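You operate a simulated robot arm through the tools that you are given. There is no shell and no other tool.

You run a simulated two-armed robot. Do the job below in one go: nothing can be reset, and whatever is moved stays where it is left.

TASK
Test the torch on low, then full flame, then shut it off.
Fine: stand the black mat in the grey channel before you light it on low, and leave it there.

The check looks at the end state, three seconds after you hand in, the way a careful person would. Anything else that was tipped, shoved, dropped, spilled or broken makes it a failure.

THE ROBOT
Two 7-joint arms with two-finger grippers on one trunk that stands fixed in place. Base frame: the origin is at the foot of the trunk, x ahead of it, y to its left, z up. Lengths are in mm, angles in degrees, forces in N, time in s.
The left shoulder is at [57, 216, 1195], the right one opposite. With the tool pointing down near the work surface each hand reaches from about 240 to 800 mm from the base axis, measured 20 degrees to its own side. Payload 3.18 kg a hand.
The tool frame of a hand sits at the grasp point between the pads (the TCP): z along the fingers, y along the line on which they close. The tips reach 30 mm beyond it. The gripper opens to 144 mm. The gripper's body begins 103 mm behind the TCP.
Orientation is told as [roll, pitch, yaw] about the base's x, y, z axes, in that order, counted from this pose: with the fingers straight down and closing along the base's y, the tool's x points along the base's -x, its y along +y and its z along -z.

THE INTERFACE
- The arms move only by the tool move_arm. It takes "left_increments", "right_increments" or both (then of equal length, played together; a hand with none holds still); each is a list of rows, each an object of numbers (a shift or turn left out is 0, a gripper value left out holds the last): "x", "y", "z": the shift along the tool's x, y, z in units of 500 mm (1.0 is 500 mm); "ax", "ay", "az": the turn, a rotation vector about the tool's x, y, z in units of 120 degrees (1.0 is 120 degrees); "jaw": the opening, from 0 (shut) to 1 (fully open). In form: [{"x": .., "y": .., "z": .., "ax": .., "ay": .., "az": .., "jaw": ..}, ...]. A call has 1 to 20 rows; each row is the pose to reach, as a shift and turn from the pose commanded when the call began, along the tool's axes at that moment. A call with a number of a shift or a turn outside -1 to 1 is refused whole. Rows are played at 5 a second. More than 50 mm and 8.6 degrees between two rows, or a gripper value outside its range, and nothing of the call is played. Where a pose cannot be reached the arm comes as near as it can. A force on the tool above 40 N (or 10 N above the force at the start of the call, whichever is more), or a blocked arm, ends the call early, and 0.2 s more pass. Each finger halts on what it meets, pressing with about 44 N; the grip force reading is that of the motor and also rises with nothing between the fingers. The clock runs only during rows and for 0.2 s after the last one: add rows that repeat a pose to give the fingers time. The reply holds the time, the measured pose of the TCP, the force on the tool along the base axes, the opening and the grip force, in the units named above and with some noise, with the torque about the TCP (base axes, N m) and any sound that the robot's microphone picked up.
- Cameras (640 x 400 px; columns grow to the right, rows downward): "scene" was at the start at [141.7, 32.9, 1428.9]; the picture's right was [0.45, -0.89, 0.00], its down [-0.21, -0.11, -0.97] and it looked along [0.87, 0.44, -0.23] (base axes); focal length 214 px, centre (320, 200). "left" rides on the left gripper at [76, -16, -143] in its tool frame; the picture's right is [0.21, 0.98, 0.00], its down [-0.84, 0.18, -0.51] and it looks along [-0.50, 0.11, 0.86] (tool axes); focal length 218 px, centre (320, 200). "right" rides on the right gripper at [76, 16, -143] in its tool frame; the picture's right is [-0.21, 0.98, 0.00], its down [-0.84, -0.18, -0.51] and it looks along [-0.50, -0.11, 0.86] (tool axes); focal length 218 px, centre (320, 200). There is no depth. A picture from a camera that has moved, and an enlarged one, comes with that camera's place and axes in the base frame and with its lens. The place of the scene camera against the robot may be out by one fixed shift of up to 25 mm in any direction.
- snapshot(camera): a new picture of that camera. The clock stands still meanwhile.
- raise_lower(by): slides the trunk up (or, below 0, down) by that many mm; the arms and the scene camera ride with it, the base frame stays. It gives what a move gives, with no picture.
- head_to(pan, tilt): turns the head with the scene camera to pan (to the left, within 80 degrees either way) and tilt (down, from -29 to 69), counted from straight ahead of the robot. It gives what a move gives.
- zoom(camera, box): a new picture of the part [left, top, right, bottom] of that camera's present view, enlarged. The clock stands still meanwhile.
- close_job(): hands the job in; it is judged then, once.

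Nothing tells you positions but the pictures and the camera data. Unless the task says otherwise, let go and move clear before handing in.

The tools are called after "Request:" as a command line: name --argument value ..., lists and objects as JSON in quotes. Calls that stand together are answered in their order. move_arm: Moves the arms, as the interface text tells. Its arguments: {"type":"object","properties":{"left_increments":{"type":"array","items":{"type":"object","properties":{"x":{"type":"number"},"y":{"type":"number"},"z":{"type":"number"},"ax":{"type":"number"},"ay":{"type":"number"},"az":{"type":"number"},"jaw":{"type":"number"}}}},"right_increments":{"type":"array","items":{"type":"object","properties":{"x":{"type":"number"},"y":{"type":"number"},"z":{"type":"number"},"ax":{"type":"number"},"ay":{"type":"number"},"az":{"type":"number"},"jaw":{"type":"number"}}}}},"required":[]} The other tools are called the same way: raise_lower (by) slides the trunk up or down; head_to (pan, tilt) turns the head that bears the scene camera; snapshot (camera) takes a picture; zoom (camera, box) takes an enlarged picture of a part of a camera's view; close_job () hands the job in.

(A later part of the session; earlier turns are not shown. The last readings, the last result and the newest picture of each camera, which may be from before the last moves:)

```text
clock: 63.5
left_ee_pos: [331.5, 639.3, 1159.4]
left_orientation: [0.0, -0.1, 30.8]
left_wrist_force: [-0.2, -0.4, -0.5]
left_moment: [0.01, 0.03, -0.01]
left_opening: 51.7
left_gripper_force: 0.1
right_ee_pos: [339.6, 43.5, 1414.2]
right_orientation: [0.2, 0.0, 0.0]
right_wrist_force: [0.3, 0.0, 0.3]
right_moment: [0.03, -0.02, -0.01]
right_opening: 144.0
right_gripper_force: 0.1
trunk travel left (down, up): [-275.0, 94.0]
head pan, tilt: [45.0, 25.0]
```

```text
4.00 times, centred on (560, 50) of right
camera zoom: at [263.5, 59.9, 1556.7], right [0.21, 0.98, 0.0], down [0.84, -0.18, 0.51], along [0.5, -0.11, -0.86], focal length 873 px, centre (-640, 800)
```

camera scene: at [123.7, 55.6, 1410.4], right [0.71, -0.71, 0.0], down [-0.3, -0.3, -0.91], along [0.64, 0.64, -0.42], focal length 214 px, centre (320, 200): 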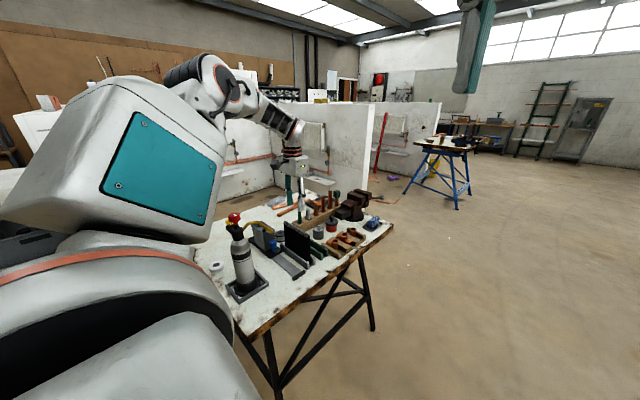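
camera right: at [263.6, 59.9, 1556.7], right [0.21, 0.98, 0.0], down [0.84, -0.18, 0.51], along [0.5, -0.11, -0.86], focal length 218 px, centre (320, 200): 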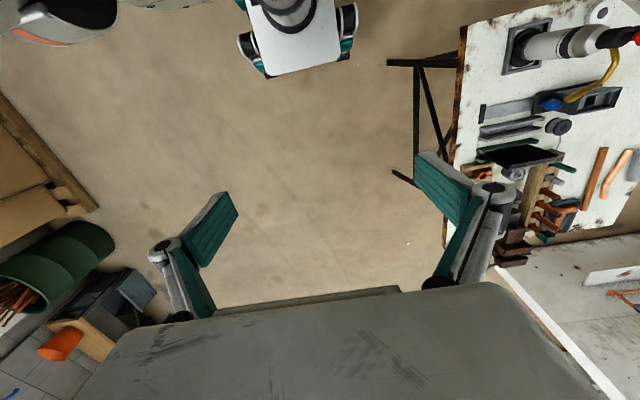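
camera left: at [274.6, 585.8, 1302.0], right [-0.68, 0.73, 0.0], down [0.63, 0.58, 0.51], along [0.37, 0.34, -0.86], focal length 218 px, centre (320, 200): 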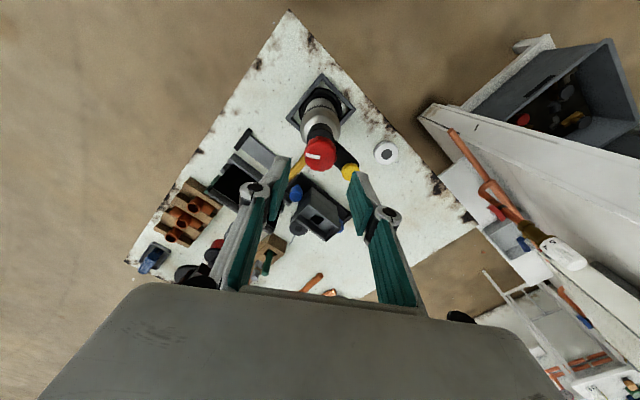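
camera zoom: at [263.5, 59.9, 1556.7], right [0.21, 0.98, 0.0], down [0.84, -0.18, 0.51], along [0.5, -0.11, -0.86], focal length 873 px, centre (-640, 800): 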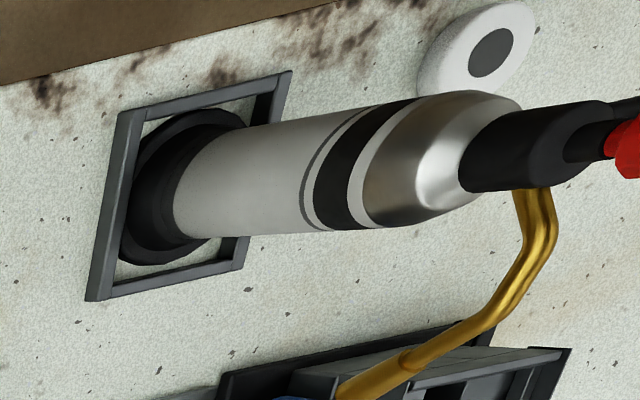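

The bottle is standing square in its tray. I'll zoom on the knob to read where its mark points now and whether there are any scale marks.

Request:
zoom --camera "left" --box '[270, 110, 382, 180]'

Request:
zoom --camera "scene" --box '[248, 205, 312, 245]'

Request:
zoom --camera "scene" --box '[212, 205, 276, 245]'

```text
5.71 times, centred on (326, 145) of left
camera zoom: at [274.6, 585.8, 1302.0], right [-0.68, 0.73, 0.0], down [0.63, 0.58, 0.51], along [0.37, 0.34, -0.86], focal length 1247 px, centre (286, 514)
```

zoom: 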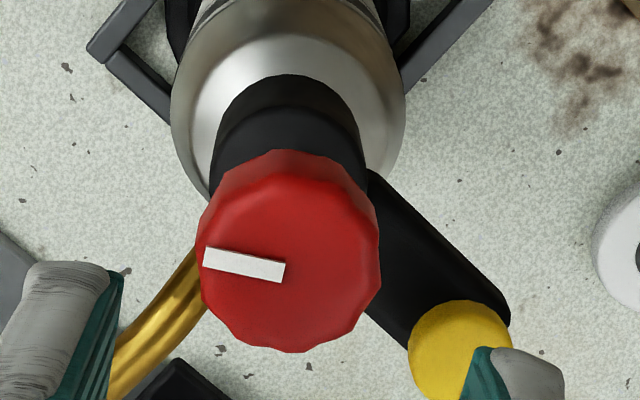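

```text
10.00 times, centred on (280, 225) of scene
camera zoom: at [123.7, 55.5, 1410.4], right [0.71, -0.71, 0.0], down [-0.3, -0.3, -0.91], along [0.64, 0.64, -0.42], focal length 2145 px, centre (720, -50)
```

zoom: 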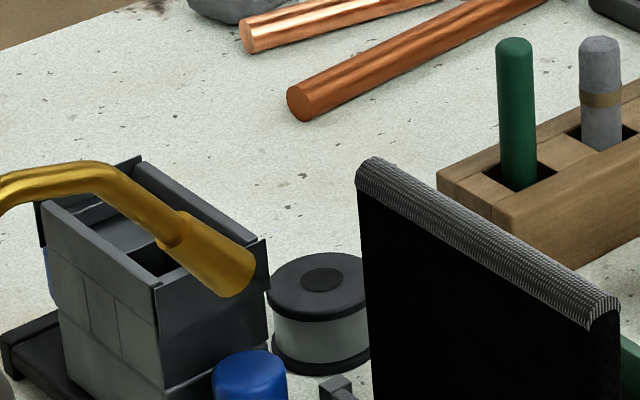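

```text
10.00 times, centred on (244, 225) of scene
camera zoom: at [123.7, 55.5, 1410.4], right [0.71, -0.71, 0.0], down [-0.3, -0.3, -0.91], along [0.64, 0.64, -0.42], focal length 2145 px, centre (1080, -50)
```

zoom: 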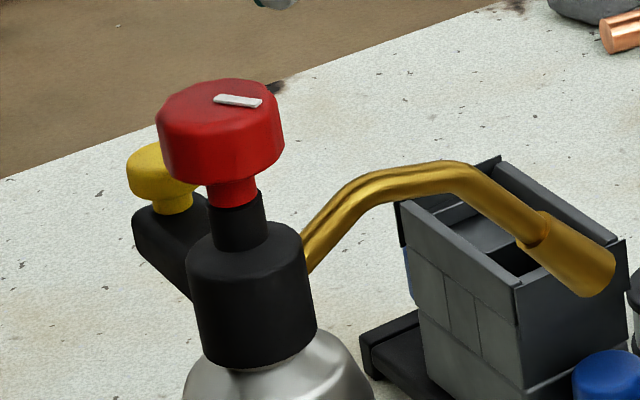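

The mark now points about 30° round from off. I'll turn the open hand back to yaw −60 above the knob, so a whole 90° of turn is available on the next grip.

Request:
move_arm --left_increments '[{"az": 0.07}, {"az": 0.14}, {"az": 0.21}, {"az": 0.28}, {"az": 0.35}, {"az": 0.42}, {"az": 0.49}, {"az": 0.56}, {"az": 0.63}, {"az": 0.7}, {"az": 0.755}, {"az": 0.755}]'

Request:
snapshot --camera "left"

Request:
zoom --camera "left" --box '[240, 90, 432, 210]'

```text
clock: 66.2
left_ee_pos: [329.3, 637.7, 1158.5]
left_orientation: [0.1, 0.0, -60.0]
left_wrist_force: [-0.6, 0.0, 0.0]
left_moment: [0.0, -0.01, 0.03]
left_opening: 51.9
left_gripper_force: 0.0
right_ee_pos: [339.7, 42.0, 1414.1]
right_orientation: [0.1, 0.0, 0.0]
right_wrist_force: [-0.4, -0.4, 0.7]
right_moment: [-0.01, 0.0, 0.02]
right_opening: 143.9
right_gripper_force: 0.1
trunk travel left (down, up): [-275.0, 94.0]
head pan, tilt: [45.0, 25.0]
```

```text
taken
camera left: at [279.3, 696.1, 1301.1], right [0.74, 0.67, 0.0], down [0.58, -0.64, 0.51], along [0.34, -0.38, -0.86], focal length 218 px, centre (320, 200)
```

left: 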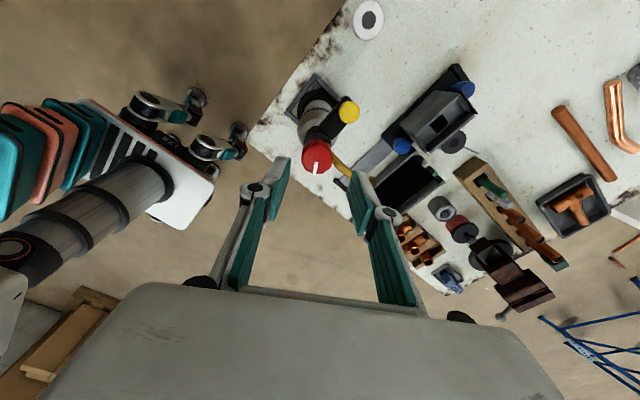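

```text
3.33 times, centred on (336, 150) of left
camera zoom: at [279.3, 696.1, 1301.1], right [0.74, 0.67, 0.0], down [0.58, -0.64, 0.51], along [0.34, -0.38, -0.86], focal length 728 px, centre (267, 367)
```

zoom: 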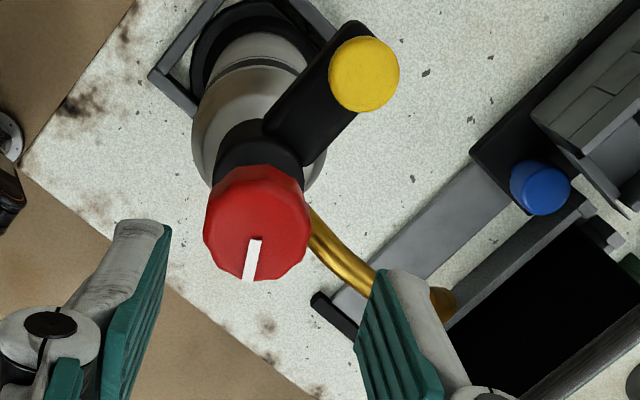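

Yaw −60 is well within reach and the knob is still centred under the hand. I'll lower onto it and grip.

Request:
move_arm --left_increments '[{"z": 0.03}, {"z": 0.06}, {"z": 0.09}, {"z": 0.11}, {"z": 0.13}, {"z": 0.13}]'

Request:
zoom --camera "left" --box '[240, 110, 400, 210]'

```text
clock: 67.5
left_ee_pos: [331.3, 638.2, 1092.0]
left_orientation: [0.1, 0.0, -59.9]
left_wrist_force: [-1.3, -0.4, 0.5]
left_moment: [0.03, -0.01, 0.03]
left_opening: 51.6
left_gripper_force: 0.1
right_ee_pos: [340.2, 43.3, 1413.8]
right_orientation: [0.2, 0.0, 0.0]
right_wrist_force: [-0.2, -0.3, 0.1]
right_moment: [-0.05, -0.02, -0.04]
right_opening: 143.9
right_gripper_force: 0.0
trunk travel left (down, up): [-275.0, 94.0]
head pan, tilt: [45.0, 25.0]
```

```text
4.00 times, centred on (320, 160) of left
camera zoom: at [279.6, 695.9, 1235.2], right [0.74, 0.67, 0.0], down [0.58, -0.64, 0.51], along [0.34, -0.38, -0.86], focal length 873 px, centre (320, 360)
```

zoom: 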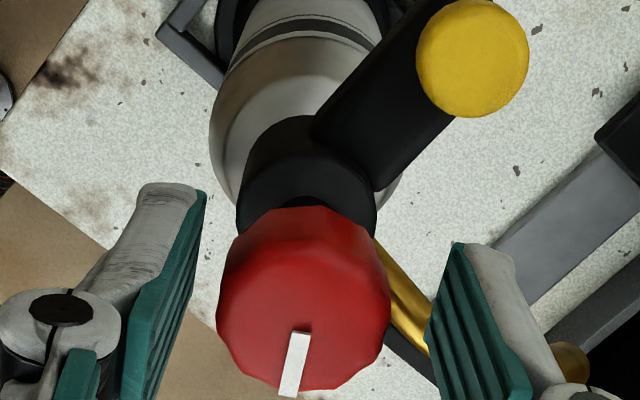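

The knob sits about 3.5 mm toward the left finger, so I'll shift the hand to centre on it before closing.

Request:
move_arm --left_increments '[{"y": -0.004, "x": -0.001}, {"y": -0.007, "x": -0.002}, {"y": -0.007, "x": -0.002}]'

Request:
zoom --camera "left" --box '[240, 110, 400, 210]'

```text
clock: 68.3
left_ee_pos: [327.8, 635.6, 1091.7]
left_orientation: [0.1, 0.0, -59.8]
left_wrist_force: [0.4, -0.3, -0.7]
left_moment: [0.03, -0.02, 0.0]
left_opening: 51.9
left_gripper_force: 0.1
right_ee_pos: [340.6, 42.7, 1414.3]
right_orientation: [0.0, 0.1, 0.0]
right_wrist_force: [-0.2, -0.1, -0.6]
right_moment: [0.0, -0.01, -0.01]
right_opening: 144.2
right_gripper_force: 0.1
trunk travel left (down, up): [-275.0, 94.0]
head pan, tilt: [45.0, 25.0]
```

```text
4.00 times, centred on (320, 160) of left
camera zoom: at [277.0, 693.1, 1235.5], right [0.74, 0.67, 0.0], down [0.58, -0.64, 0.51], along [0.34, -0.38, -0.86], focal length 873 px, centre (320, 360)
```

zoom: 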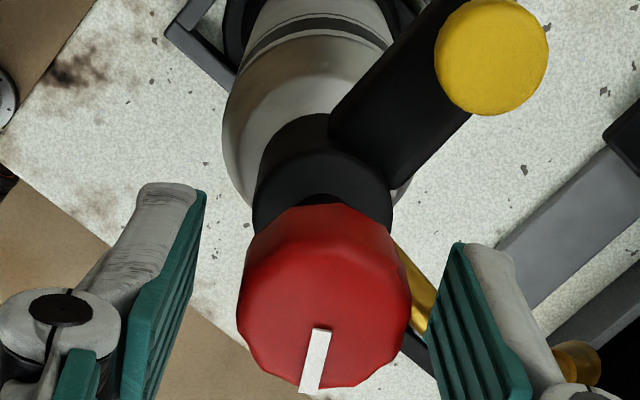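

Centred. I'll close on the knob and check the load.

Request:
move_arm --left_increments '[{"jaw": 0.28}, {"jaw": 0.2}, {"jaw": 0.1}, {"jaw": 0.0}, {"jaw": 0.0}]'

Request:
move_arm --left_increments '[{"az": -0.04}, {"az": -0.08}, {"az": -0.12}, {"az": -0.16}, {"az": -0.16}]'

```text
clock: 69.5
left_ee_pos: [329.0, 635.2, 1092.7]
left_orientation: [0.1, 0.0, -59.9]
left_wrist_force: [1.8, 0.8, -0.2]
left_moment: [0.04, -0.01, -0.02]
left_opening: 31.1
left_gripper_force: 44.1
right_ee_pos: [340.6, 43.5, 1413.9]
right_orientation: [0.0, 0.0, 0.0]
right_wrist_force: [-0.3, -0.3, 0.8]
right_moment: [-0.01, 0.03, -0.03]
right_opening: 144.2
right_gripper_force: 0.1
trunk travel left (down, up): [-275.0, 94.0]
head pan, tilt: [45.0, 25.0]
```

```text
clock: 70.8
left_ee_pos: [328.5, 636.1, 1093.4]
left_orientation: [0.0, -0.1, -40.6]
left_wrist_force: [1.8, 0.6, -0.3]
left_moment: [-0.13, -0.12, 0.0]
left_opening: 31.0
left_gripper_force: 43.7
right_ee_pos: [340.6, 42.6, 1414.6]
right_orientation: [0.1, 0.0, 0.1]
right_wrist_force: [-0.5, -0.6, -0.5]
right_moment: [0.02, 0.02, 0.02]
right_opening: 144.2
right_gripper_force: 0.0
trunk travel left (down, up): [-275.0, 94.0]
head pan, tilt: [45.0, 25.0]
```

The load is small and the knob is now about 50° from off, still silent. I'll confirm the body isn't turning with it.

Request:
zoom --camera "left" --box '[220, 60, 412, 210]'

Request:
zoom --camera "scene" --box '[200, 190, 328, 270]'

```text
2.67 times, centred on (316, 135) of left
camera zoom: at [261.0, 672.8, 1235.6], right [0.48, 0.88, 0.0], down [0.76, -0.41, 0.51], along [0.45, -0.24, -0.86], focal length 582 px, centre (331, 373)
```

zoom: 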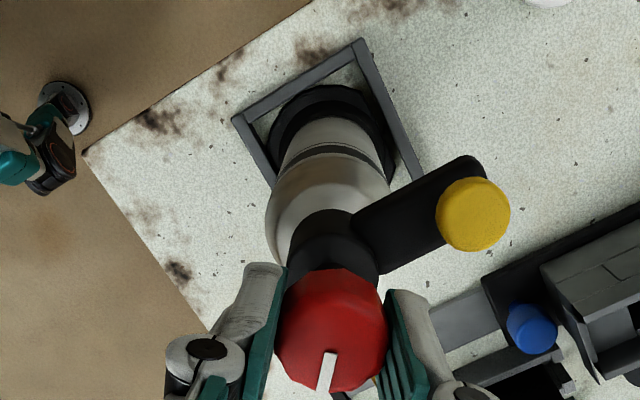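

```text
5.00 times, centred on (264, 230) of scene
camera zoom: at [123.9, 55.6, 1410.4], right [0.71, -0.71, 0.0], down [-0.3, -0.3, -0.91], along [0.64, 0.64, -0.42], focal length 1072 px, centre (600, 50)
```

zoom: 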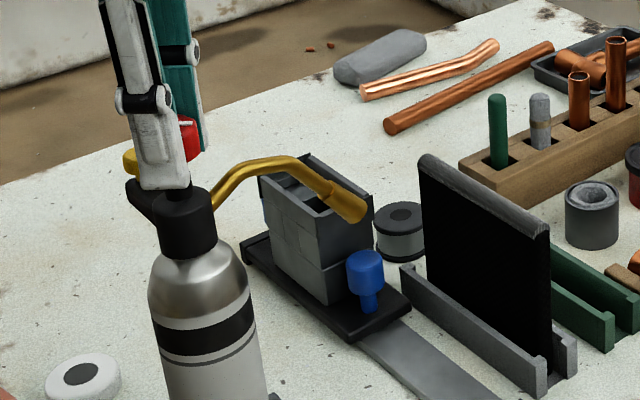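

The yellow button is still straight toward +y, so only the knob is turning. I'll continue counter-clockwise.

Request:
move_arm --left_increments '[{"az": -0.04}, {"az": -0.08}, {"az": -0.12}, {"az": -0.16}, {"az": -0.16}]'

Request:
move_arm --left_increments '[{"az": -0.04}, {"az": -0.08}, {"az": -0.12}, {"az": -0.16}, {"az": -0.16}]'

```text
clock: 72.0
left_ee_pos: [327.7, 637.2, 1093.3]
left_orientation: [0.0, 0.0, -21.4]
left_wrist_force: [1.7, 0.6, 0.2]
left_moment: [-0.09, -0.13, -0.02]
left_opening: 31.2
left_gripper_force: 43.7
right_ee_pos: [338.6, 43.5, 1414.1]
right_orientation: [0.2, 0.1, 0.0]
right_wrist_force: [-0.1, 0.2, 0.4]
right_moment: [-0.01, -0.04, 0.03]
right_opening: 143.9
right_gripper_force: 0.1
trunk travel left (down, up): [-275.0, 94.0]
head pan, tilt: [45.0, 25.0]
```

```text
clock: 73.2
left_ee_pos: [328.6, 637.0, 1092.8]
left_orientation: [0.1, -0.1, -2.3]
left_wrist_force: [1.6, 2.2, 6.1]
left_moment: [0.06, -0.03, -0.02]
left_opening: 30.8
left_gripper_force: 44.5
right_ee_pos: [341.0, 42.9, 1414.0]
right_orientation: [0.2, -0.1, 0.0]
right_wrist_force: [-0.8, -0.8, -0.7]
right_moment: [0.0, 0.0, -0.03]
right_opening: 143.8
right_gripper_force: 0.1
trunk travel left (down, up): [-275.0, 94.0]
head pan, tilt: [45.0, 25.0]
```

The knob is now about 88° round with no sound. I'll look at the nozzle and knob before going further.

Request:
zoom --camera "scene" --box '[212, 195, 308, 255]'

Request:
zoom --camera "left" --box '[240, 110, 400, 210]'

```text
6.67 times, centred on (260, 225) of scene
camera zoom: at [123.6, 55.3, 1410.5], right [0.71, -0.71, 0.0], down [-0.3, -0.3, -0.91], along [0.64, 0.64, -0.42], focal length 1430 px, centre (720, 33)
```

zoom: 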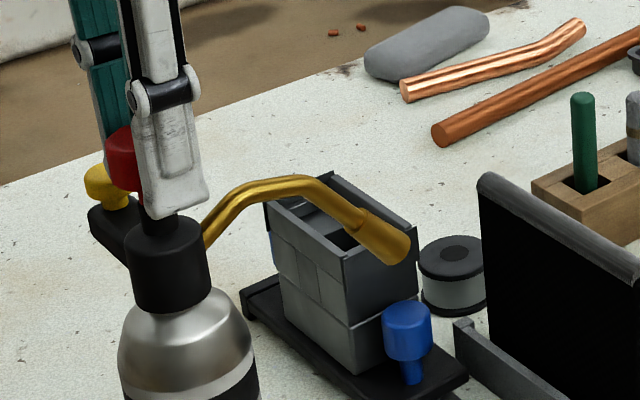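

```text
4.00 times, centred on (320, 160) of left
camera zoom: at [252.8, 621.7, 1235.6], right [-0.17, 0.99, 0.0], down [0.85, 0.15, 0.51], along [0.5, 0.09, -0.86], focal length 873 px, centre (320, 360)
```

zoom: 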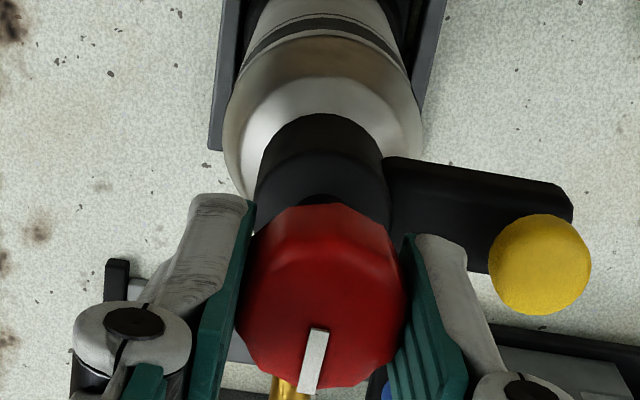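

There's no flame yet, so the yellow button is presumably the igniter. To make sure it lights on low, I'll turn the knob back to a small opening of about 45° first, then press yellow.

Request:
move_arm --left_increments '[{"az": 0.05}, {"az": 0.1}, {"az": 0.15}, {"az": 0.2}, {"az": 0.25}, {"az": 0.3}, {"az": 0.36}, {"az": 0.36}]'

Request:
move_arm --left_increments '[{"jaw": 0.25}, {"jaw": 0.3}, {"jaw": 0.36}, {"jaw": 0.36}]'

Request:
move_arm --left_increments '[{"z": -0.03}, {"z": -0.07}, {"z": -0.11}, {"z": -0.13}, {"z": -0.13}]'

Request:
zoom --camera "left" --box '[220, 60, 412, 210]'

Request:
zoom --camera "scene" --box '[200, 190, 328, 270]'

```text
clock: 75.0
left_ee_pos: [327.9, 636.4, 1092.3]
left_orientation: [0.1, 0.0, -45.6]
left_wrist_force: [1.1, 0.8, 3.0]
left_moment: [-0.03, 0.02, 0.0]
left_opening: 31.0
left_gripper_force: 44.1
right_ee_pos: [340.0, 42.3, 1414.6]
right_orientation: [0.1, 0.0, 0.0]
right_wrist_force: [0.1, -0.1, -0.1]
right_moment: [0.03, 0.02, -0.01]
right_opening: 143.9
right_gripper_force: 0.0
trunk travel left (down, up): [-275.0, 94.0]
head pan, tilt: [45.0, 25.0]
```

```text
clock: 76.0
left_ee_pos: [328.8, 635.2, 1093.3]
left_orientation: [0.2, 0.0, -45.5]
left_wrist_force: [0.3, 0.4, -0.5]
left_moment: [0.01, -0.02, 0.0]
left_opening: 51.8
left_gripper_force: 0.0
right_ee_pos: [339.9, 43.1, 1414.4]
right_orientation: [0.1, -0.1, 0.0]
right_wrist_force: [0.8, -0.6, 0.6]
right_moment: [0.04, 0.01, 0.0]
right_opening: 144.0
right_gripper_force: 0.1
trunk travel left (down, up): [-275.0, 94.0]
head pan, tilt: [45.0, 25.0]
```

```text
clock: 77.2
left_ee_pos: [328.2, 634.5, 1158.4]
left_orientation: [0.1, 0.0, -45.5]
left_wrist_force: [-0.2, -0.3, 0.4]
left_moment: [0.01, -0.01, -0.02]
left_opening: 51.7
left_gripper_force: 0.1
right_ee_pos: [339.2, 42.5, 1414.1]
right_orientation: [0.0, 0.0, 0.0]
right_wrist_force: [0.2, -0.5, -0.3]
right_moment: [-0.01, 0.01, 0.0]
right_opening: 144.1
right_gripper_force: 0.1
trunk travel left (down, up): [-275.0, 94.0]
head pan, tilt: [45.0, 25.0]
```

```text
2.67 times, centred on (316, 135) of left
camera zoom: at [264.6, 677.2, 1301.6], right [0.55, 0.83, 0.0], down [0.72, -0.48, 0.51], along [0.42, -0.28, -0.86], focal length 582 px, centre (331, 373)
```

zoom: 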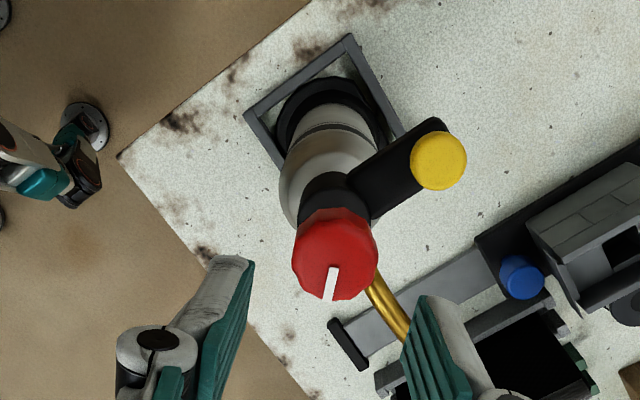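

```text
5.00 times, centred on (264, 230) of scene
camera zoom: at [123.7, 55.5, 1410.4], right [0.71, -0.71, 0.0], down [-0.3, -0.3, -0.91], along [0.64, 0.64, -0.42], focal length 1072 px, centre (600, 50)
```

zoom: 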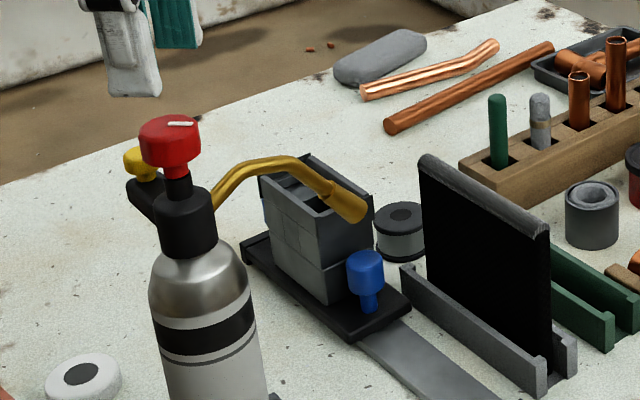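

The knob is parked at about 45° and the bottle stands steady. The yellow button is at (328.5, 688.5, 1047). I'll close the fingers, move over it and turn to yaw −90 so the knuckles stay clear of the knob.

Request:
move_arm --left_increments '[{"z": -0.02, "jaw": 0.2}, {"x": 0.02, "y": 0.02, "z": -0.02, "az": 0.06, "jaw": 0.0}, {"x": 0.04, "y": 0.04, "z": -0.02, "az": 0.12}, {"x": 0.06, "y": 0.06, "z": -0.02, "az": 0.18}, {"x": 0.0766, "y": 0.0761, "z": -0.02, "az": 0.24}, {"x": 0.0766, "y": 0.0761, "z": -0.02, "az": 0.3}, {"x": 0.0766, "y": 0.0761, "z": -0.02, "az": 0.371}, {"x": 0.0766, "y": 0.0761, "z": -0.02, "az": 0.371}]'

Request:
snapshot --camera "left"

Request:
zoom --camera "left" --box '[240, 90, 432, 210]'

```text
clock: 79.0
left_ee_pos: [329.4, 689.9, 1169.3]
left_orientation: [0.1, 0.2, -90.1]
left_wrist_force: [-0.2, -0.1, -0.3]
left_moment: [-0.02, 0.01, 0.02]
left_opening: 0.1
left_gripper_force: 30.6
right_ee_pos: [340.9, 43.1, 1414.4]
right_orientation: [0.1, 0.0, 0.0]
right_wrist_force: [-0.4, 0.4, 0.4]
right_moment: [0.02, 0.01, -0.05]
right_opening: 143.8
right_gripper_force: 0.0
trunk travel left (down, up): [-275.0, 94.0]
head pan, tilt: [45.0, 25.0]
```

```text
taken
camera left: at [314.1, 765.3, 1311.5], right [0.98, 0.21, 0.0], down [0.18, -0.84, 0.51], along [0.11, -0.5, -0.86], focal length 218 px, centre (320, 200)
```

left: 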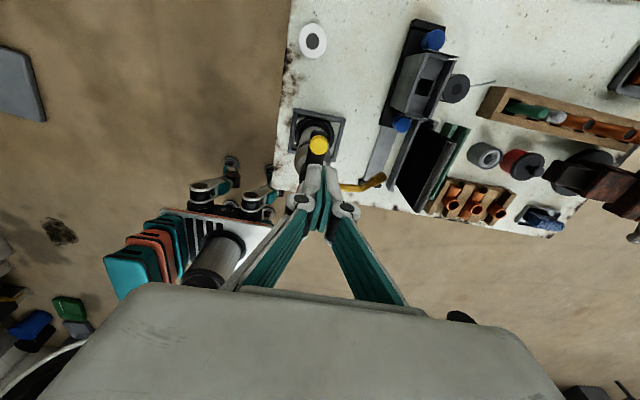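

```text
3.33 times, centred on (336, 150) of left
camera zoom: at [314.1, 765.3, 1311.5], right [0.98, 0.21, 0.0], down [0.18, -0.84, 0.51], along [0.11, -0.5, -0.86], focal length 728 px, centre (267, 367)
```

zoom: 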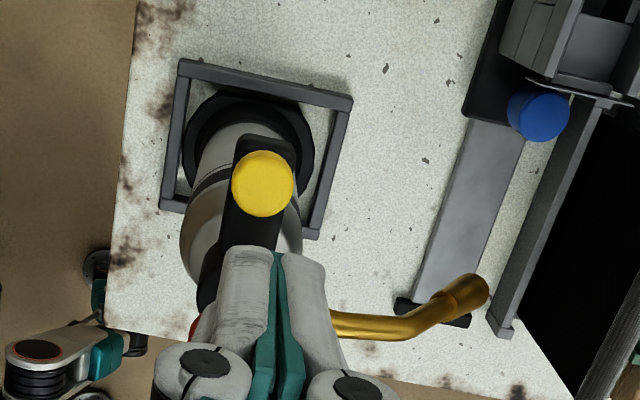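

The closed fingertips are directly above the yellow button. I'll descend to just above it, then press in small steps watching force and sound.

Request:
move_arm --left_increments '[{"z": 0.04}, {"z": 0.08}, {"z": 0.12}, {"z": 0.15}, {"z": 0.165}, {"z": 0.165}]'

Request:
zoom --camera "scene" --box '[200, 185, 264, 225]'

Request:
zoom --camera "left" --box '[240, 90, 432, 210]'

```text
clock: 80.3
left_ee_pos: [329.2, 688.9, 1086.4]
left_orientation: [0.0, -0.1, -90.0]
left_wrist_force: [-0.1, -1.1, 0.0]
left_moment: [-0.03, 0.02, 0.01]
left_opening: 0.0
left_gripper_force: 30.2
right_ee_pos: [339.7, 43.3, 1414.1]
right_orientation: [0.1, 0.1, 0.0]
right_wrist_force: [1.1, -0.7, 0.7]
right_moment: [-0.01, 0.0, -0.01]
right_opening: 143.8
right_gripper_force: 0.0
trunk travel left (down, up): [-275.0, 94.0]
head pan, tilt: [45.0, 25.0]
```

```text
10.00 times, centred on (232, 205) of scene
camera zoom: at [123.7, 55.4, 1410.4], right [0.71, -0.71, 0.0], down [-0.3, -0.3, -0.91], along [0.64, 0.64, -0.42], focal length 2145 px, centre (1200, 150)
```

zoom: 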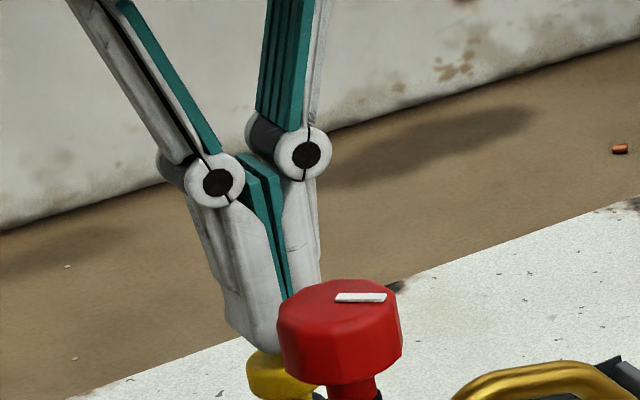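

```text
3.33 times, centred on (336, 150) of left
camera zoom: at [313.7, 765.3, 1228.8], right [0.98, 0.21, 0.0], down [0.18, -0.84, 0.51], along [0.11, -0.5, -0.86], focal length 728 px, centre (267, 367)
```

zoom: 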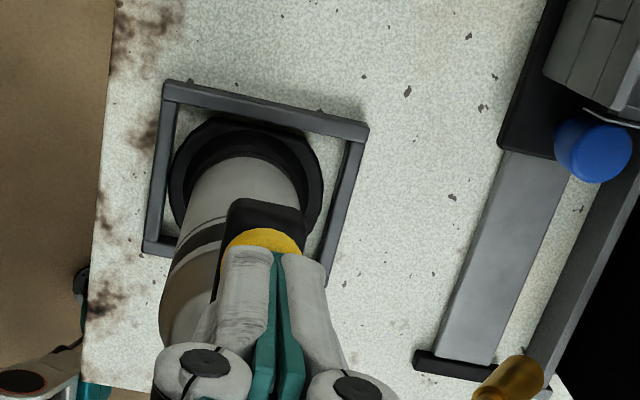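

The tips are just above the button. I'll press down 2 mm at a time.

Request:
move_arm --left_increments '[{"z": 0.004}, {"z": 0.008}, {"z": 0.012}, {"z": 0.016}, {"z": 0.016}]'

```text
clock: 81.5
left_ee_pos: [328.1, 689.7, 1077.3]
left_orientation: [0.1, 0.0, -90.0]
left_wrist_force: [-0.3, 0.3, 0.2]
left_moment: [0.03, -0.01, -0.04]
left_opening: 0.2
left_gripper_force: 30.6
right_ee_pos: [340.7, 43.3, 1415.0]
right_orientation: [0.2, 0.0, 0.1]
right_wrist_force: [0.3, 0.4, 0.2]
right_moment: [0.0, 0.01, -0.01]
right_opening: 144.1
right_gripper_force: 0.0
trunk travel left (down, up): [-275.0, 94.0]
head pan, tilt: [45.0, 25.0]
```

No contact yet at z 1077. I'll continue down gently.

Request:
move_arm --left_increments '[{"z": 0.003}, {"z": 0.006}, {"z": 0.009}, {"z": 0.009}]'

```text
clock: 82.5
left_ee_pos: [327.3, 689.7, 1073.5]
left_orientation: [0.0, 0.1, -89.9]
left_wrist_force: [1.0, 0.3, 4.0]
left_moment: [0.02, 0.01, -0.01]
left_opening: 5.7
left_gripper_force: 30.9
right_ee_pos: [339.5, 43.7, 1413.8]
right_orientation: [0.1, -0.1, 0.1]
right_wrist_force: [1.6, -0.4, 0.0]
right_moment: [-0.04, 0.01, -0.02]
right_opening: 144.0
right_gripper_force: 0.0
trunk travel left (down, up): [-275.0, 94.0]
head pan, tilt: [45.0, 25.0]
heard: click
```

A click — the igniter fired. I'll check the nozzle for flame.

Request:
zoom --camera "scene" --box '[212, 195, 308, 255]'

Request:
snapshot --camera "left"

```text
6.67 times, centred on (260, 225) of scene
camera zoom: at [123.6, 55.3, 1410.4], right [0.71, -0.71, 0.0], down [-0.3, -0.3, -0.91], along [0.64, 0.64, -0.42], focal length 1430 px, centre (720, 33)
```

zoom: 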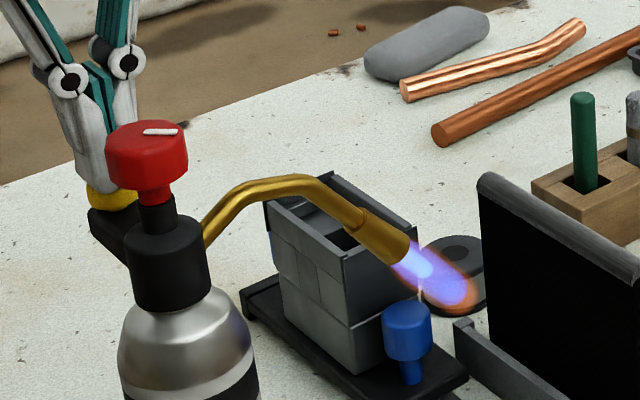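

```text
taken
camera left: at [313.3, 764.9, 1215.7], right [0.98, 0.21, 0.0], down [0.18, -0.84, 0.51], along [0.11, -0.49, -0.86], focal length 218 px, centre (320, 200)
```

left: 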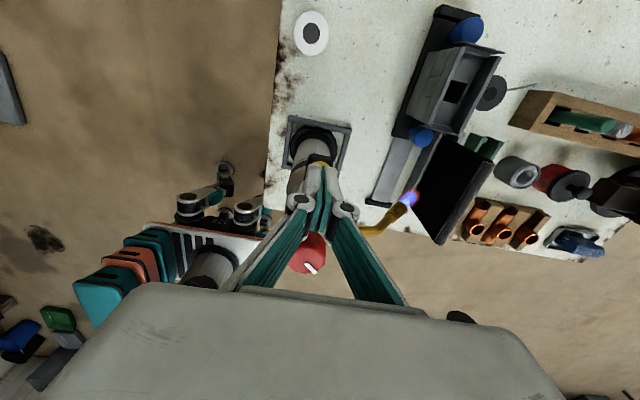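

It is lit with a short low flame aimed at the mat. I'll lift off the button, let it burn on low a few seconds, and move back over the knob.

Request:
move_arm --left_increments '[{"z": -0.03}, {"z": -0.07}, {"z": -0.12}, {"z": -0.17}, {"z": -0.17}, {"x": -0.05, "z": -0.17, "jaw": 0.2}, {"x": -0.104, "z": -0.17, "jaw": 0.36}, {"x": -0.104, "z": -0.17, "jaw": 0.36}]'

Request:
zoom --camera "left" --box '[240, 90, 432, 210]'

Request:
zoom --camera "scene" --box '[200, 190, 328, 270]'

```text
clock: 84.3
left_ee_pos: [330.3, 638.8, 1158.1]
left_orientation: [0.1, 0.0, -90.0]
left_wrist_force: [-1.0, 0.0, 0.3]
left_moment: [0.04, 0.0, 0.01]
left_opening: 51.9
left_gripper_force: 0.1
right_ee_pos: [340.9, 43.3, 1414.6]
right_orientation: [0.1, 0.0, 0.1]
right_wrist_force: [0.4, 0.4, -0.1]
right_moment: [-0.01, -0.02, -0.01]
right_opening: 143.8
right_gripper_force: 0.0
trunk travel left (down, up): [-275.0, 94.0]
head pan, tilt: [45.0, 25.0]
```

```text
3.33 times, centred on (336, 150) of left
camera zoom: at [316.0, 713.7, 1300.8], right [0.98, 0.21, 0.0], down [0.18, -0.84, 0.51], along [0.11, -0.5, -0.86], focal length 728 px, centre (267, 367)
```

zoom: 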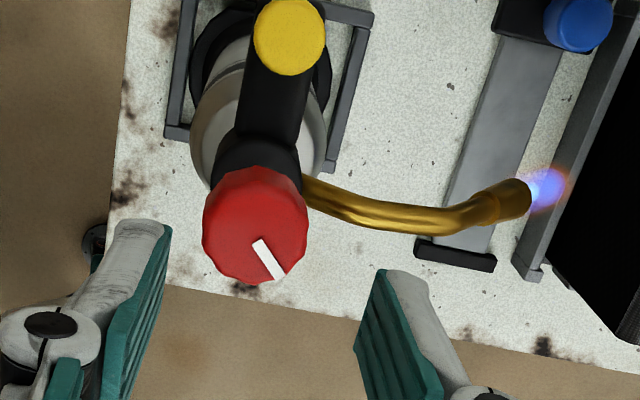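

```text
5.00 times, centred on (264, 230) of scene
camera zoom: at [123.8, 55.8, 1410.4], right [0.71, -0.71, 0.0], down [-0.3, -0.3, -0.91], along [0.64, 0.64, -0.42], focal length 1072 px, centre (600, 50)
```

zoom: 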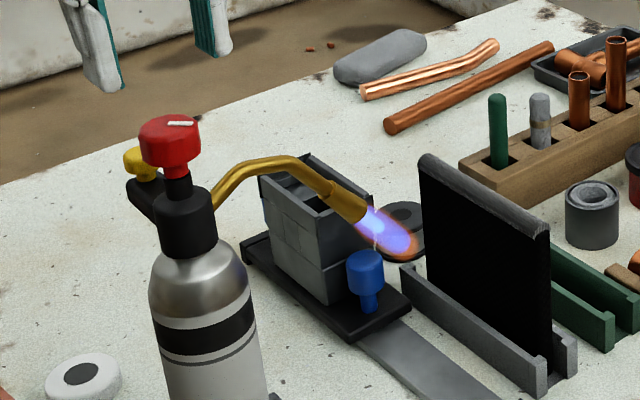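

The low flame is steady. I'll lower onto the knob at yaw −90, correcting about 1.5 mm in x.

Request:
move_arm --left_increments '[{"y": -0.002, "z": 0.03}, {"y": -0.003, "z": 0.06}, {"y": -0.003, "z": 0.09}, {"y": -0.003, "z": 0.11}, {"y": -0.003, "z": 0.13}, {"y": -0.003, "z": 0.13}]'

Request:
zoom --camera "left" --box '[240, 110, 400, 210]'

```text
clock: 85.8
left_ee_pos: [327.5, 636.9, 1093.1]
left_orientation: [0.0, 0.0, -90.0]
left_wrist_force: [-0.2, 0.0, 0.8]
left_moment: [0.01, -0.03, 0.02]
left_opening: 51.4
left_gripper_force: 0.0
right_ee_pos: [340.4, 42.0, 1413.7]
right_orientation: [0.1, 0.1, 0.0]
right_wrist_force: [0.6, -0.2, 0.3]
right_moment: [0.0, 0.0, 0.01]
right_opening: 143.9
right_gripper_force: 0.1
trunk travel left (down, up): [-275.0, 94.0]
head pan, tilt: [45.0, 25.0]
```

```text
4.00 times, centred on (320, 160) of left
camera zoom: at [312.7, 713.2, 1236.5], right [0.98, 0.21, 0.0], down [0.18, -0.84, 0.51], along [0.11, -0.5, -0.86], focal length 873 px, centre (320, 360)
```

zoom: 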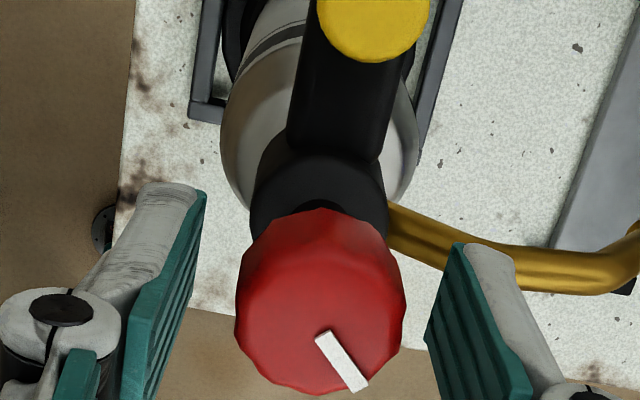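

The knob is centred between the fingers. I'll close on it.

Request:
move_arm --left_increments '[{"x": -0.002, "y": -0.001}, {"x": -0.002, "y": -0.001, "jaw": 0.28}, {"x": -0.002, "y": -0.001, "jaw": 0.2}, {"x": -0.002, "y": -0.001, "jaw": 0.1}, {"x": -0.002, "y": -0.001, "jaw": 0.0}, {"x": -0.002, "y": -0.001, "jaw": 0.0}]'

Request:
move_arm --left_increments '[{"az": -0.05}, {"az": -0.1}, {"az": -0.15}, {"az": -0.2}, {"az": -0.2}]'

Request:
zoom --camera "scene" --box '[200, 190, 328, 270]'

```text
clock: 87.2
left_ee_pos: [327.6, 637.1, 1092.9]
left_orientation: [0.1, 0.0, -90.0]
left_wrist_force: [1.1, -0.8, 0.1]
left_moment: [-0.12, 0.0, 0.0]
left_opening: 31.2
left_gripper_force: 44.3
right_ee_pos: [339.9, 42.7, 1414.8]
right_orientation: [0.0, -0.1, 0.1]
right_wrist_force: [0.1, -1.1, -0.1]
right_moment: [-0.01, 0.04, 0.0]
right_opening: 144.0
right_gripper_force: 0.1
trunk travel left (down, up): [-275.0, 94.0]
head pan, tilt: [45.0, 25.0]
```

```text
clock: 88.3
left_ee_pos: [326.4, 635.8, 1093.8]
left_orientation: [0.1, 0.1, -65.9]
left_wrist_force: [1.6, 0.6, 5.2]
left_moment: [-0.07, -0.13, 0.04]
left_opening: 31.0
left_gripper_force: 44.2
right_ee_pos: [340.2, 43.6, 1414.4]
right_orientation: [0.1, -0.1, -0.1]
right_wrist_force: [0.3, 0.1, 0.4]
right_moment: [0.0, -0.02, -0.01]
right_opening: 144.3
right_gripper_force: 0.1
trunk travel left (down, up): [-275.0, 94.0]
head pan, tilt: [45.0, 25.0]
```

```text
5.00 times, centred on (264, 230) of scene
camera zoom: at [123.7, 55.2, 1410.5], right [0.71, -0.71, 0.0], down [-0.3, -0.3, -0.91], along [0.64, 0.64, -0.42], focal length 1072 px, centre (600, 50)
```

zoom: 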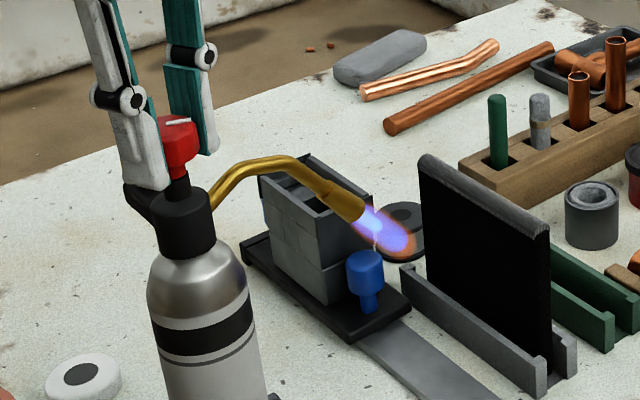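

The flame is still in its low form at about 69°. I'll keep opening.

Request:
move_arm --left_increments '[{"az": -0.05}, {"az": -0.1}, {"az": -0.15}, {"az": -0.2}, {"az": -0.2}]'

Request:
zoom --camera "scene" --box '[200, 190, 328, 270]'

```text
clock: 89.5
left_ee_pos: [327.3, 635.8, 1093.8]
left_orientation: [0.2, -0.1, -42.0]
left_wrist_force: [3.9, 0.8, 13.3]
left_moment: [-0.14, -0.26, 0.0]
left_opening: 31.2
left_gripper_force: 44.0
right_ee_pos: [340.2, 41.4, 1415.2]
right_orientation: [0.1, -0.1, 0.0]
right_wrist_force: [1.2, -0.4, -0.7]
right_moment: [-0.02, 0.04, 0.0]
right_opening: 144.1
right_gripper_force: 0.0
trunk travel left (down, up): [-275.0, 94.0]
head pan, tilt: [45.0, 25.0]
```

```text
5.00 times, centred on (264, 230) of scene
camera zoom: at [123.6, 54.6, 1410.5], right [0.71, -0.71, 0.0], down [-0.3, -0.3, -0.91], along [0.64, 0.64, -0.42], focal length 1072 px, centre (600, 50)
```

zoom: 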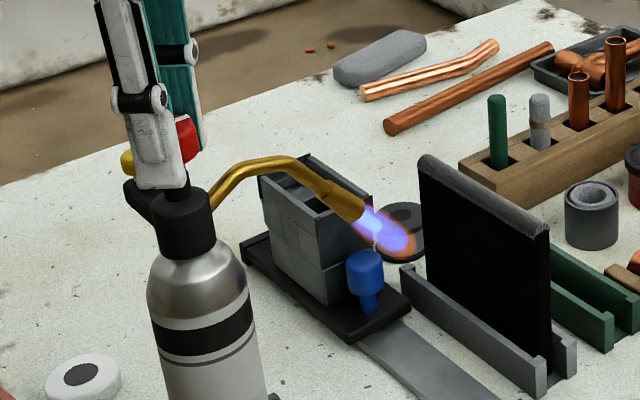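

The flame is unchanged at about 93°, and the upward load is 13 N as the knob seems to climb. I'll raise the hand about 1 mm as I keep turning.

Request:
move_arm --left_increments '[{"z": -0.002}, {"az": -0.04, "z": -0.003}, {"az": -0.08, "z": -0.003}, {"az": -0.12, "z": -0.004}, {"az": -0.16, "z": -0.004}, {"az": -0.16, "z": -0.004}]'

Request:
zoom --camera "scene" --box '[200, 190, 328, 270]'

```text
clock: 91.0
left_ee_pos: [327.0, 636.6, 1095.2]
left_orientation: [-0.2, -0.1, -22.7]
left_wrist_force: [1.5, -1.2, -0.1]
left_moment: [-0.33, -0.36, 0.0]
left_opening: 31.0
left_gripper_force: 44.0
right_ee_pos: [340.7, 43.2, 1414.0]
right_orientation: [0.0, -0.1, 0.0]
right_wrist_force: [0.9, 0.8, 0.7]
right_moment: [0.01, 0.01, -0.02]
right_opening: 144.1
right_gripper_force: 0.1
trunk travel left (down, up): [-275.0, 94.0]
head pan, tilt: [45.0, 25.0]
```

```text
5.00 times, centred on (264, 230) of scene
camera zoom: at [124.1, 55.8, 1410.3], right [0.71, -0.71, 0.0], down [-0.3, -0.3, -0.91], along [0.64, 0.64, -0.42], focal length 1072 px, centre (600, 50)
```

zoom: 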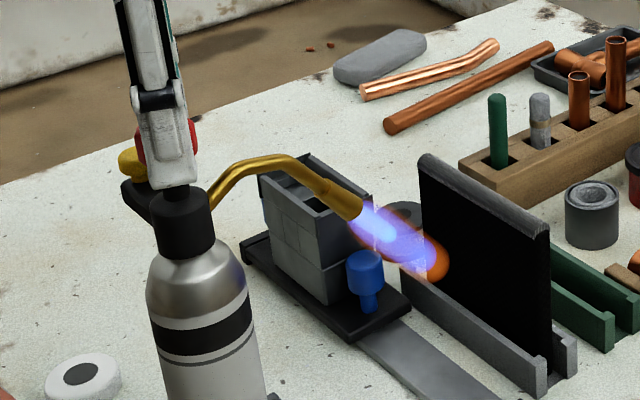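

The flame has grown clearly at about 112°. I'll open further to make sure it is at full.

Request:
move_arm --left_increments '[{"az": -0.04}, {"az": -0.08}, {"az": -0.12}, {"az": -0.16, "z": -0.001}, {"az": -0.16, "z": -0.001}]'

Request:
zoom --camera "scene" --box '[200, 190, 328, 270]'

Request:
zoom --camera "left" --box '[220, 60, 412, 210]'

```text
clock: 92.2
left_ee_pos: [327.0, 637.0, 1095.9]
left_orientation: [0.0, 0.1, -3.6]
left_wrist_force: [-0.3, 0.4, -0.2]
left_moment: [-0.02, -0.04, 0.0]
left_opening: 31.1
left_gripper_force: 44.3
right_ee_pos: [340.2, 44.2, 1413.8]
right_orientation: [0.0, 0.1, 0.0]
right_wrist_force: [-0.5, -0.7, -0.2]
right_moment: [0.02, -0.01, -0.01]
right_opening: 143.9
right_gripper_force: 0.1
trunk travel left (down, up): [-275.0, 94.0]
head pan, tilt: [45.0, 25.0]
```

```text
5.00 times, centred on (264, 230) of scene
camera zoom: at [124.1, 56.1, 1410.3], right [0.71, -0.71, 0.0], down [-0.3, -0.3, -0.91], along [0.64, 0.64, -0.42], focal length 1072 px, centre (600, 50)
```

zoom: 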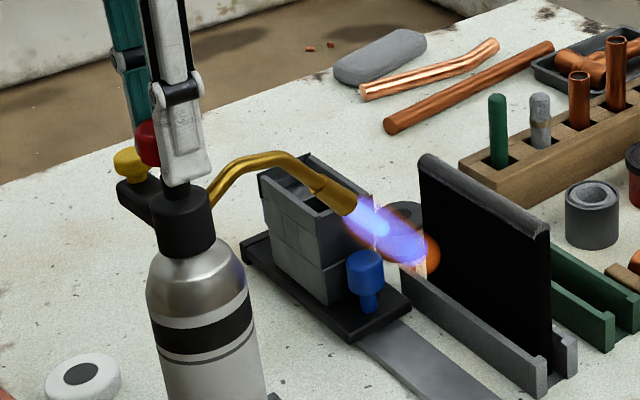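

```text
2.67 times, centred on (316, 135) of left
camera zoom: at [251.0, 624.9, 1237.7], right [-0.15, 0.99, 0.0], down [0.85, 0.13, 0.51], along [0.5, 0.07, -0.86], focal length 582 px, centre (331, 373)
```

zoom: 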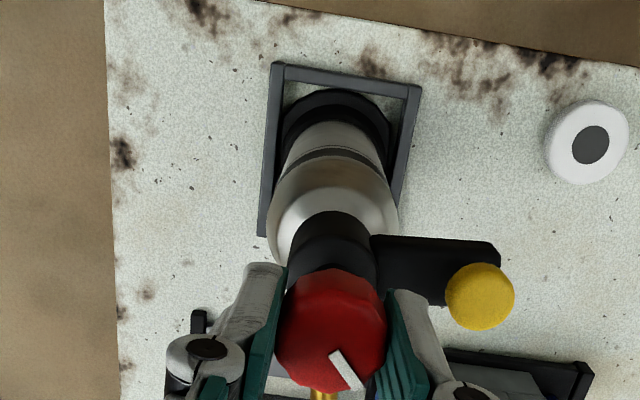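

The flame is the same size at about 130° as at 112°, so it is at full, and it is hitting the mat. The torch body has swung roughly 4° with the knob, so I'll watch that. I'll hold full for a couple of seconds and look again.

Request:
move_arm --left_increments '[{"z": 0.0}, {"z": 0.0}, {"z": 0.0}, {"z": 0.0}, {"z": 0.0}, {"z": 0.0}, {"z": 0.0}, {"z": 0.0}, {"z": 0.0}, {"z": 0.0}]'

Request:
zoom --camera "scene" --box '[195, 195, 323, 275]'

Request:
zoom --camera "right" --box '[480, 0, 640, 100]'

```text
clock: 94.3
left_ee_pos: [325.9, 637.0, 1094.4]
left_orientation: [0.0, 0.0, -3.6]
left_wrist_force: [-0.1, 0.1, -0.1]
left_moment: [-0.02, -0.03, -0.02]
left_opening: 31.0
left_gripper_force: 44.2
right_ee_pos: [340.9, 43.7, 1414.0]
right_orientation: [0.1, 0.0, -0.1]
right_wrist_force: [-1.3, 0.3, 1.6]
right_moment: [-0.01, 0.01, -0.03]
right_opening: 143.9
right_gripper_force: 0.1
trunk travel left (down, up): [-275.0, 94.0]
head pan, tilt: [45.0, 25.0]
```

```text
5.00 times, centred on (259, 235) of scene
camera zoom: at [124.1, 56.2, 1410.3], right [0.71, -0.71, 0.0], down [-0.3, -0.3, -0.91], along [0.64, 0.64, -0.42], focal length 1072 px, centre (625, 25)
```

zoom: 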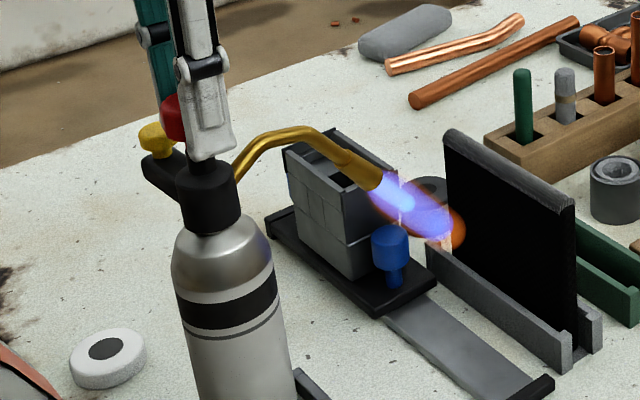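

```text
4.00 times, centred on (560, 50) of right
camera zoom: at [263.9, 60.6, 1556.5], right [0.21, 0.98, 0.0], down [0.84, -0.18, 0.51], along [0.5, -0.11, -0.86], focal length 873 px, centre (-640, 800)
```

zoom: 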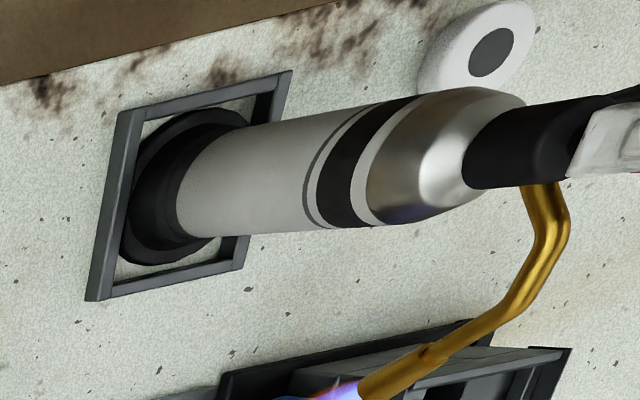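

Full flame has been held for about 4 s. The pipe has swung slightly toward +y, so I'll now turn the knob clockwise to close it, lowering the hand about 2 mm as it screws back down.

Request:
move_arm --left_increments '[{"az": 0.05, "z": 0.0}, {"az": 0.1, "z": 0.001}, {"az": 0.15, "z": 0.001}, {"az": 0.2, "z": 0.002}, {"az": 0.25, "z": 0.002}, {"az": 0.3, "z": 0.003}, {"az": 0.35, "z": 0.003}, {"az": 0.35, "z": 0.003}]'

Request:
zoom --camera "scene" --box '[195, 195, 323, 275]'

Request:
zoom --camera "left" --box '[220, 60, 412, 210]'

```text
clock: 96.2
left_ee_pos: [327.0, 637.6, 1094.8]
left_orientation: [0.1, 0.0, -45.7]
left_wrist_force: [-1.7, 3.5, 2.9]
left_moment: [0.75, 0.82, 0.03]
left_opening: 30.9
left_gripper_force: 44.1
right_ee_pos: [340.1, 42.7, 1414.6]
right_orientation: [0.1, 0.1, -0.1]
right_wrist_force: [0.3, -0.2, 0.6]
right_moment: [0.01, 0.0, -0.01]
right_opening: 144.0
right_gripper_force: 0.0
trunk travel left (down, up): [-275.0, 94.0]
head pan, tilt: [45.0, 25.0]
```

```text
5.00 times, centred on (259, 235) of scene
camera zoom: at [123.5, 55.6, 1410.5], right [0.71, -0.71, 0.0], down [-0.3, -0.3, -0.91], along [0.64, 0.64, -0.42], focal length 1072 px, centre (625, 25)
```

zoom: 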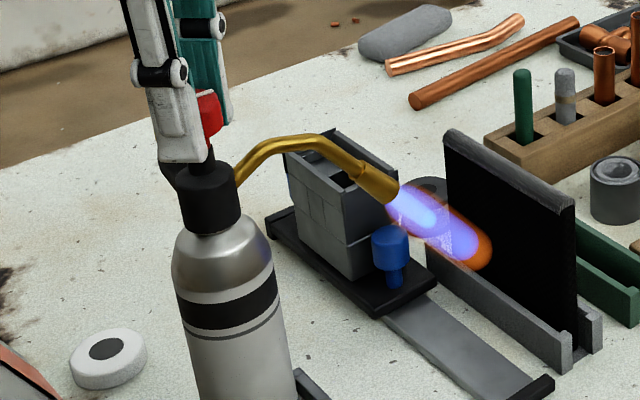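

```text
2.67 times, centred on (316, 135) of left
camera zoom: at [262.7, 679.9, 1237.0], right [0.55, 0.83, 0.0], down [0.72, -0.48, 0.51], along [0.42, -0.28, -0.86], focal length 582 px, centre (331, 373)
```

zoom: 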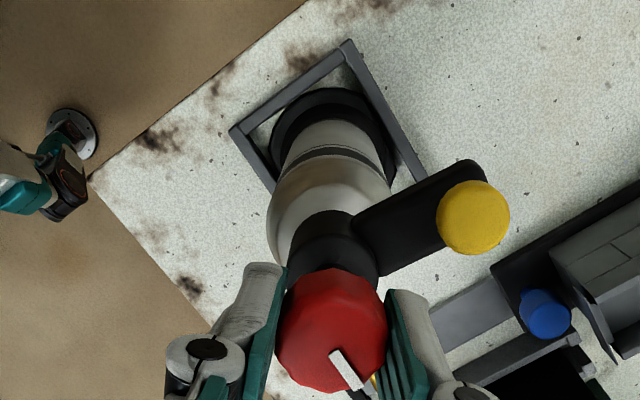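

The flame is still full and the body has now swung about 6° the other way: raising the hand took weight off the base and let the body drag along. I'll lower the hand 2 mm so the base is pressed down again.

Request:
move_arm --left_increments '[{"z": 0.002}, {"z": 0.004}, {"z": 0.004}]'

```text
clock: 97.0
left_ee_pos: [327.0, 635.9, 1094.3]
left_orientation: [0.5, -0.1, -45.7]
left_wrist_force: [1.7, 5.2, 18.8]
left_moment: [0.86, 0.29, 0.02]
left_opening: 31.0
left_gripper_force: 44.2
right_ee_pos: [340.2, 43.2, 1413.0]
right_orientation: [0.2, 0.0, 0.0]
right_wrist_force: [0.4, 0.6, 0.0]
right_moment: [0.01, 0.0, -0.04]
right_opening: 144.3
right_gripper_force: 0.0
trunk travel left (down, up): [-275.0, 94.0]
head pan, tilt: [45.0, 25.0]
```

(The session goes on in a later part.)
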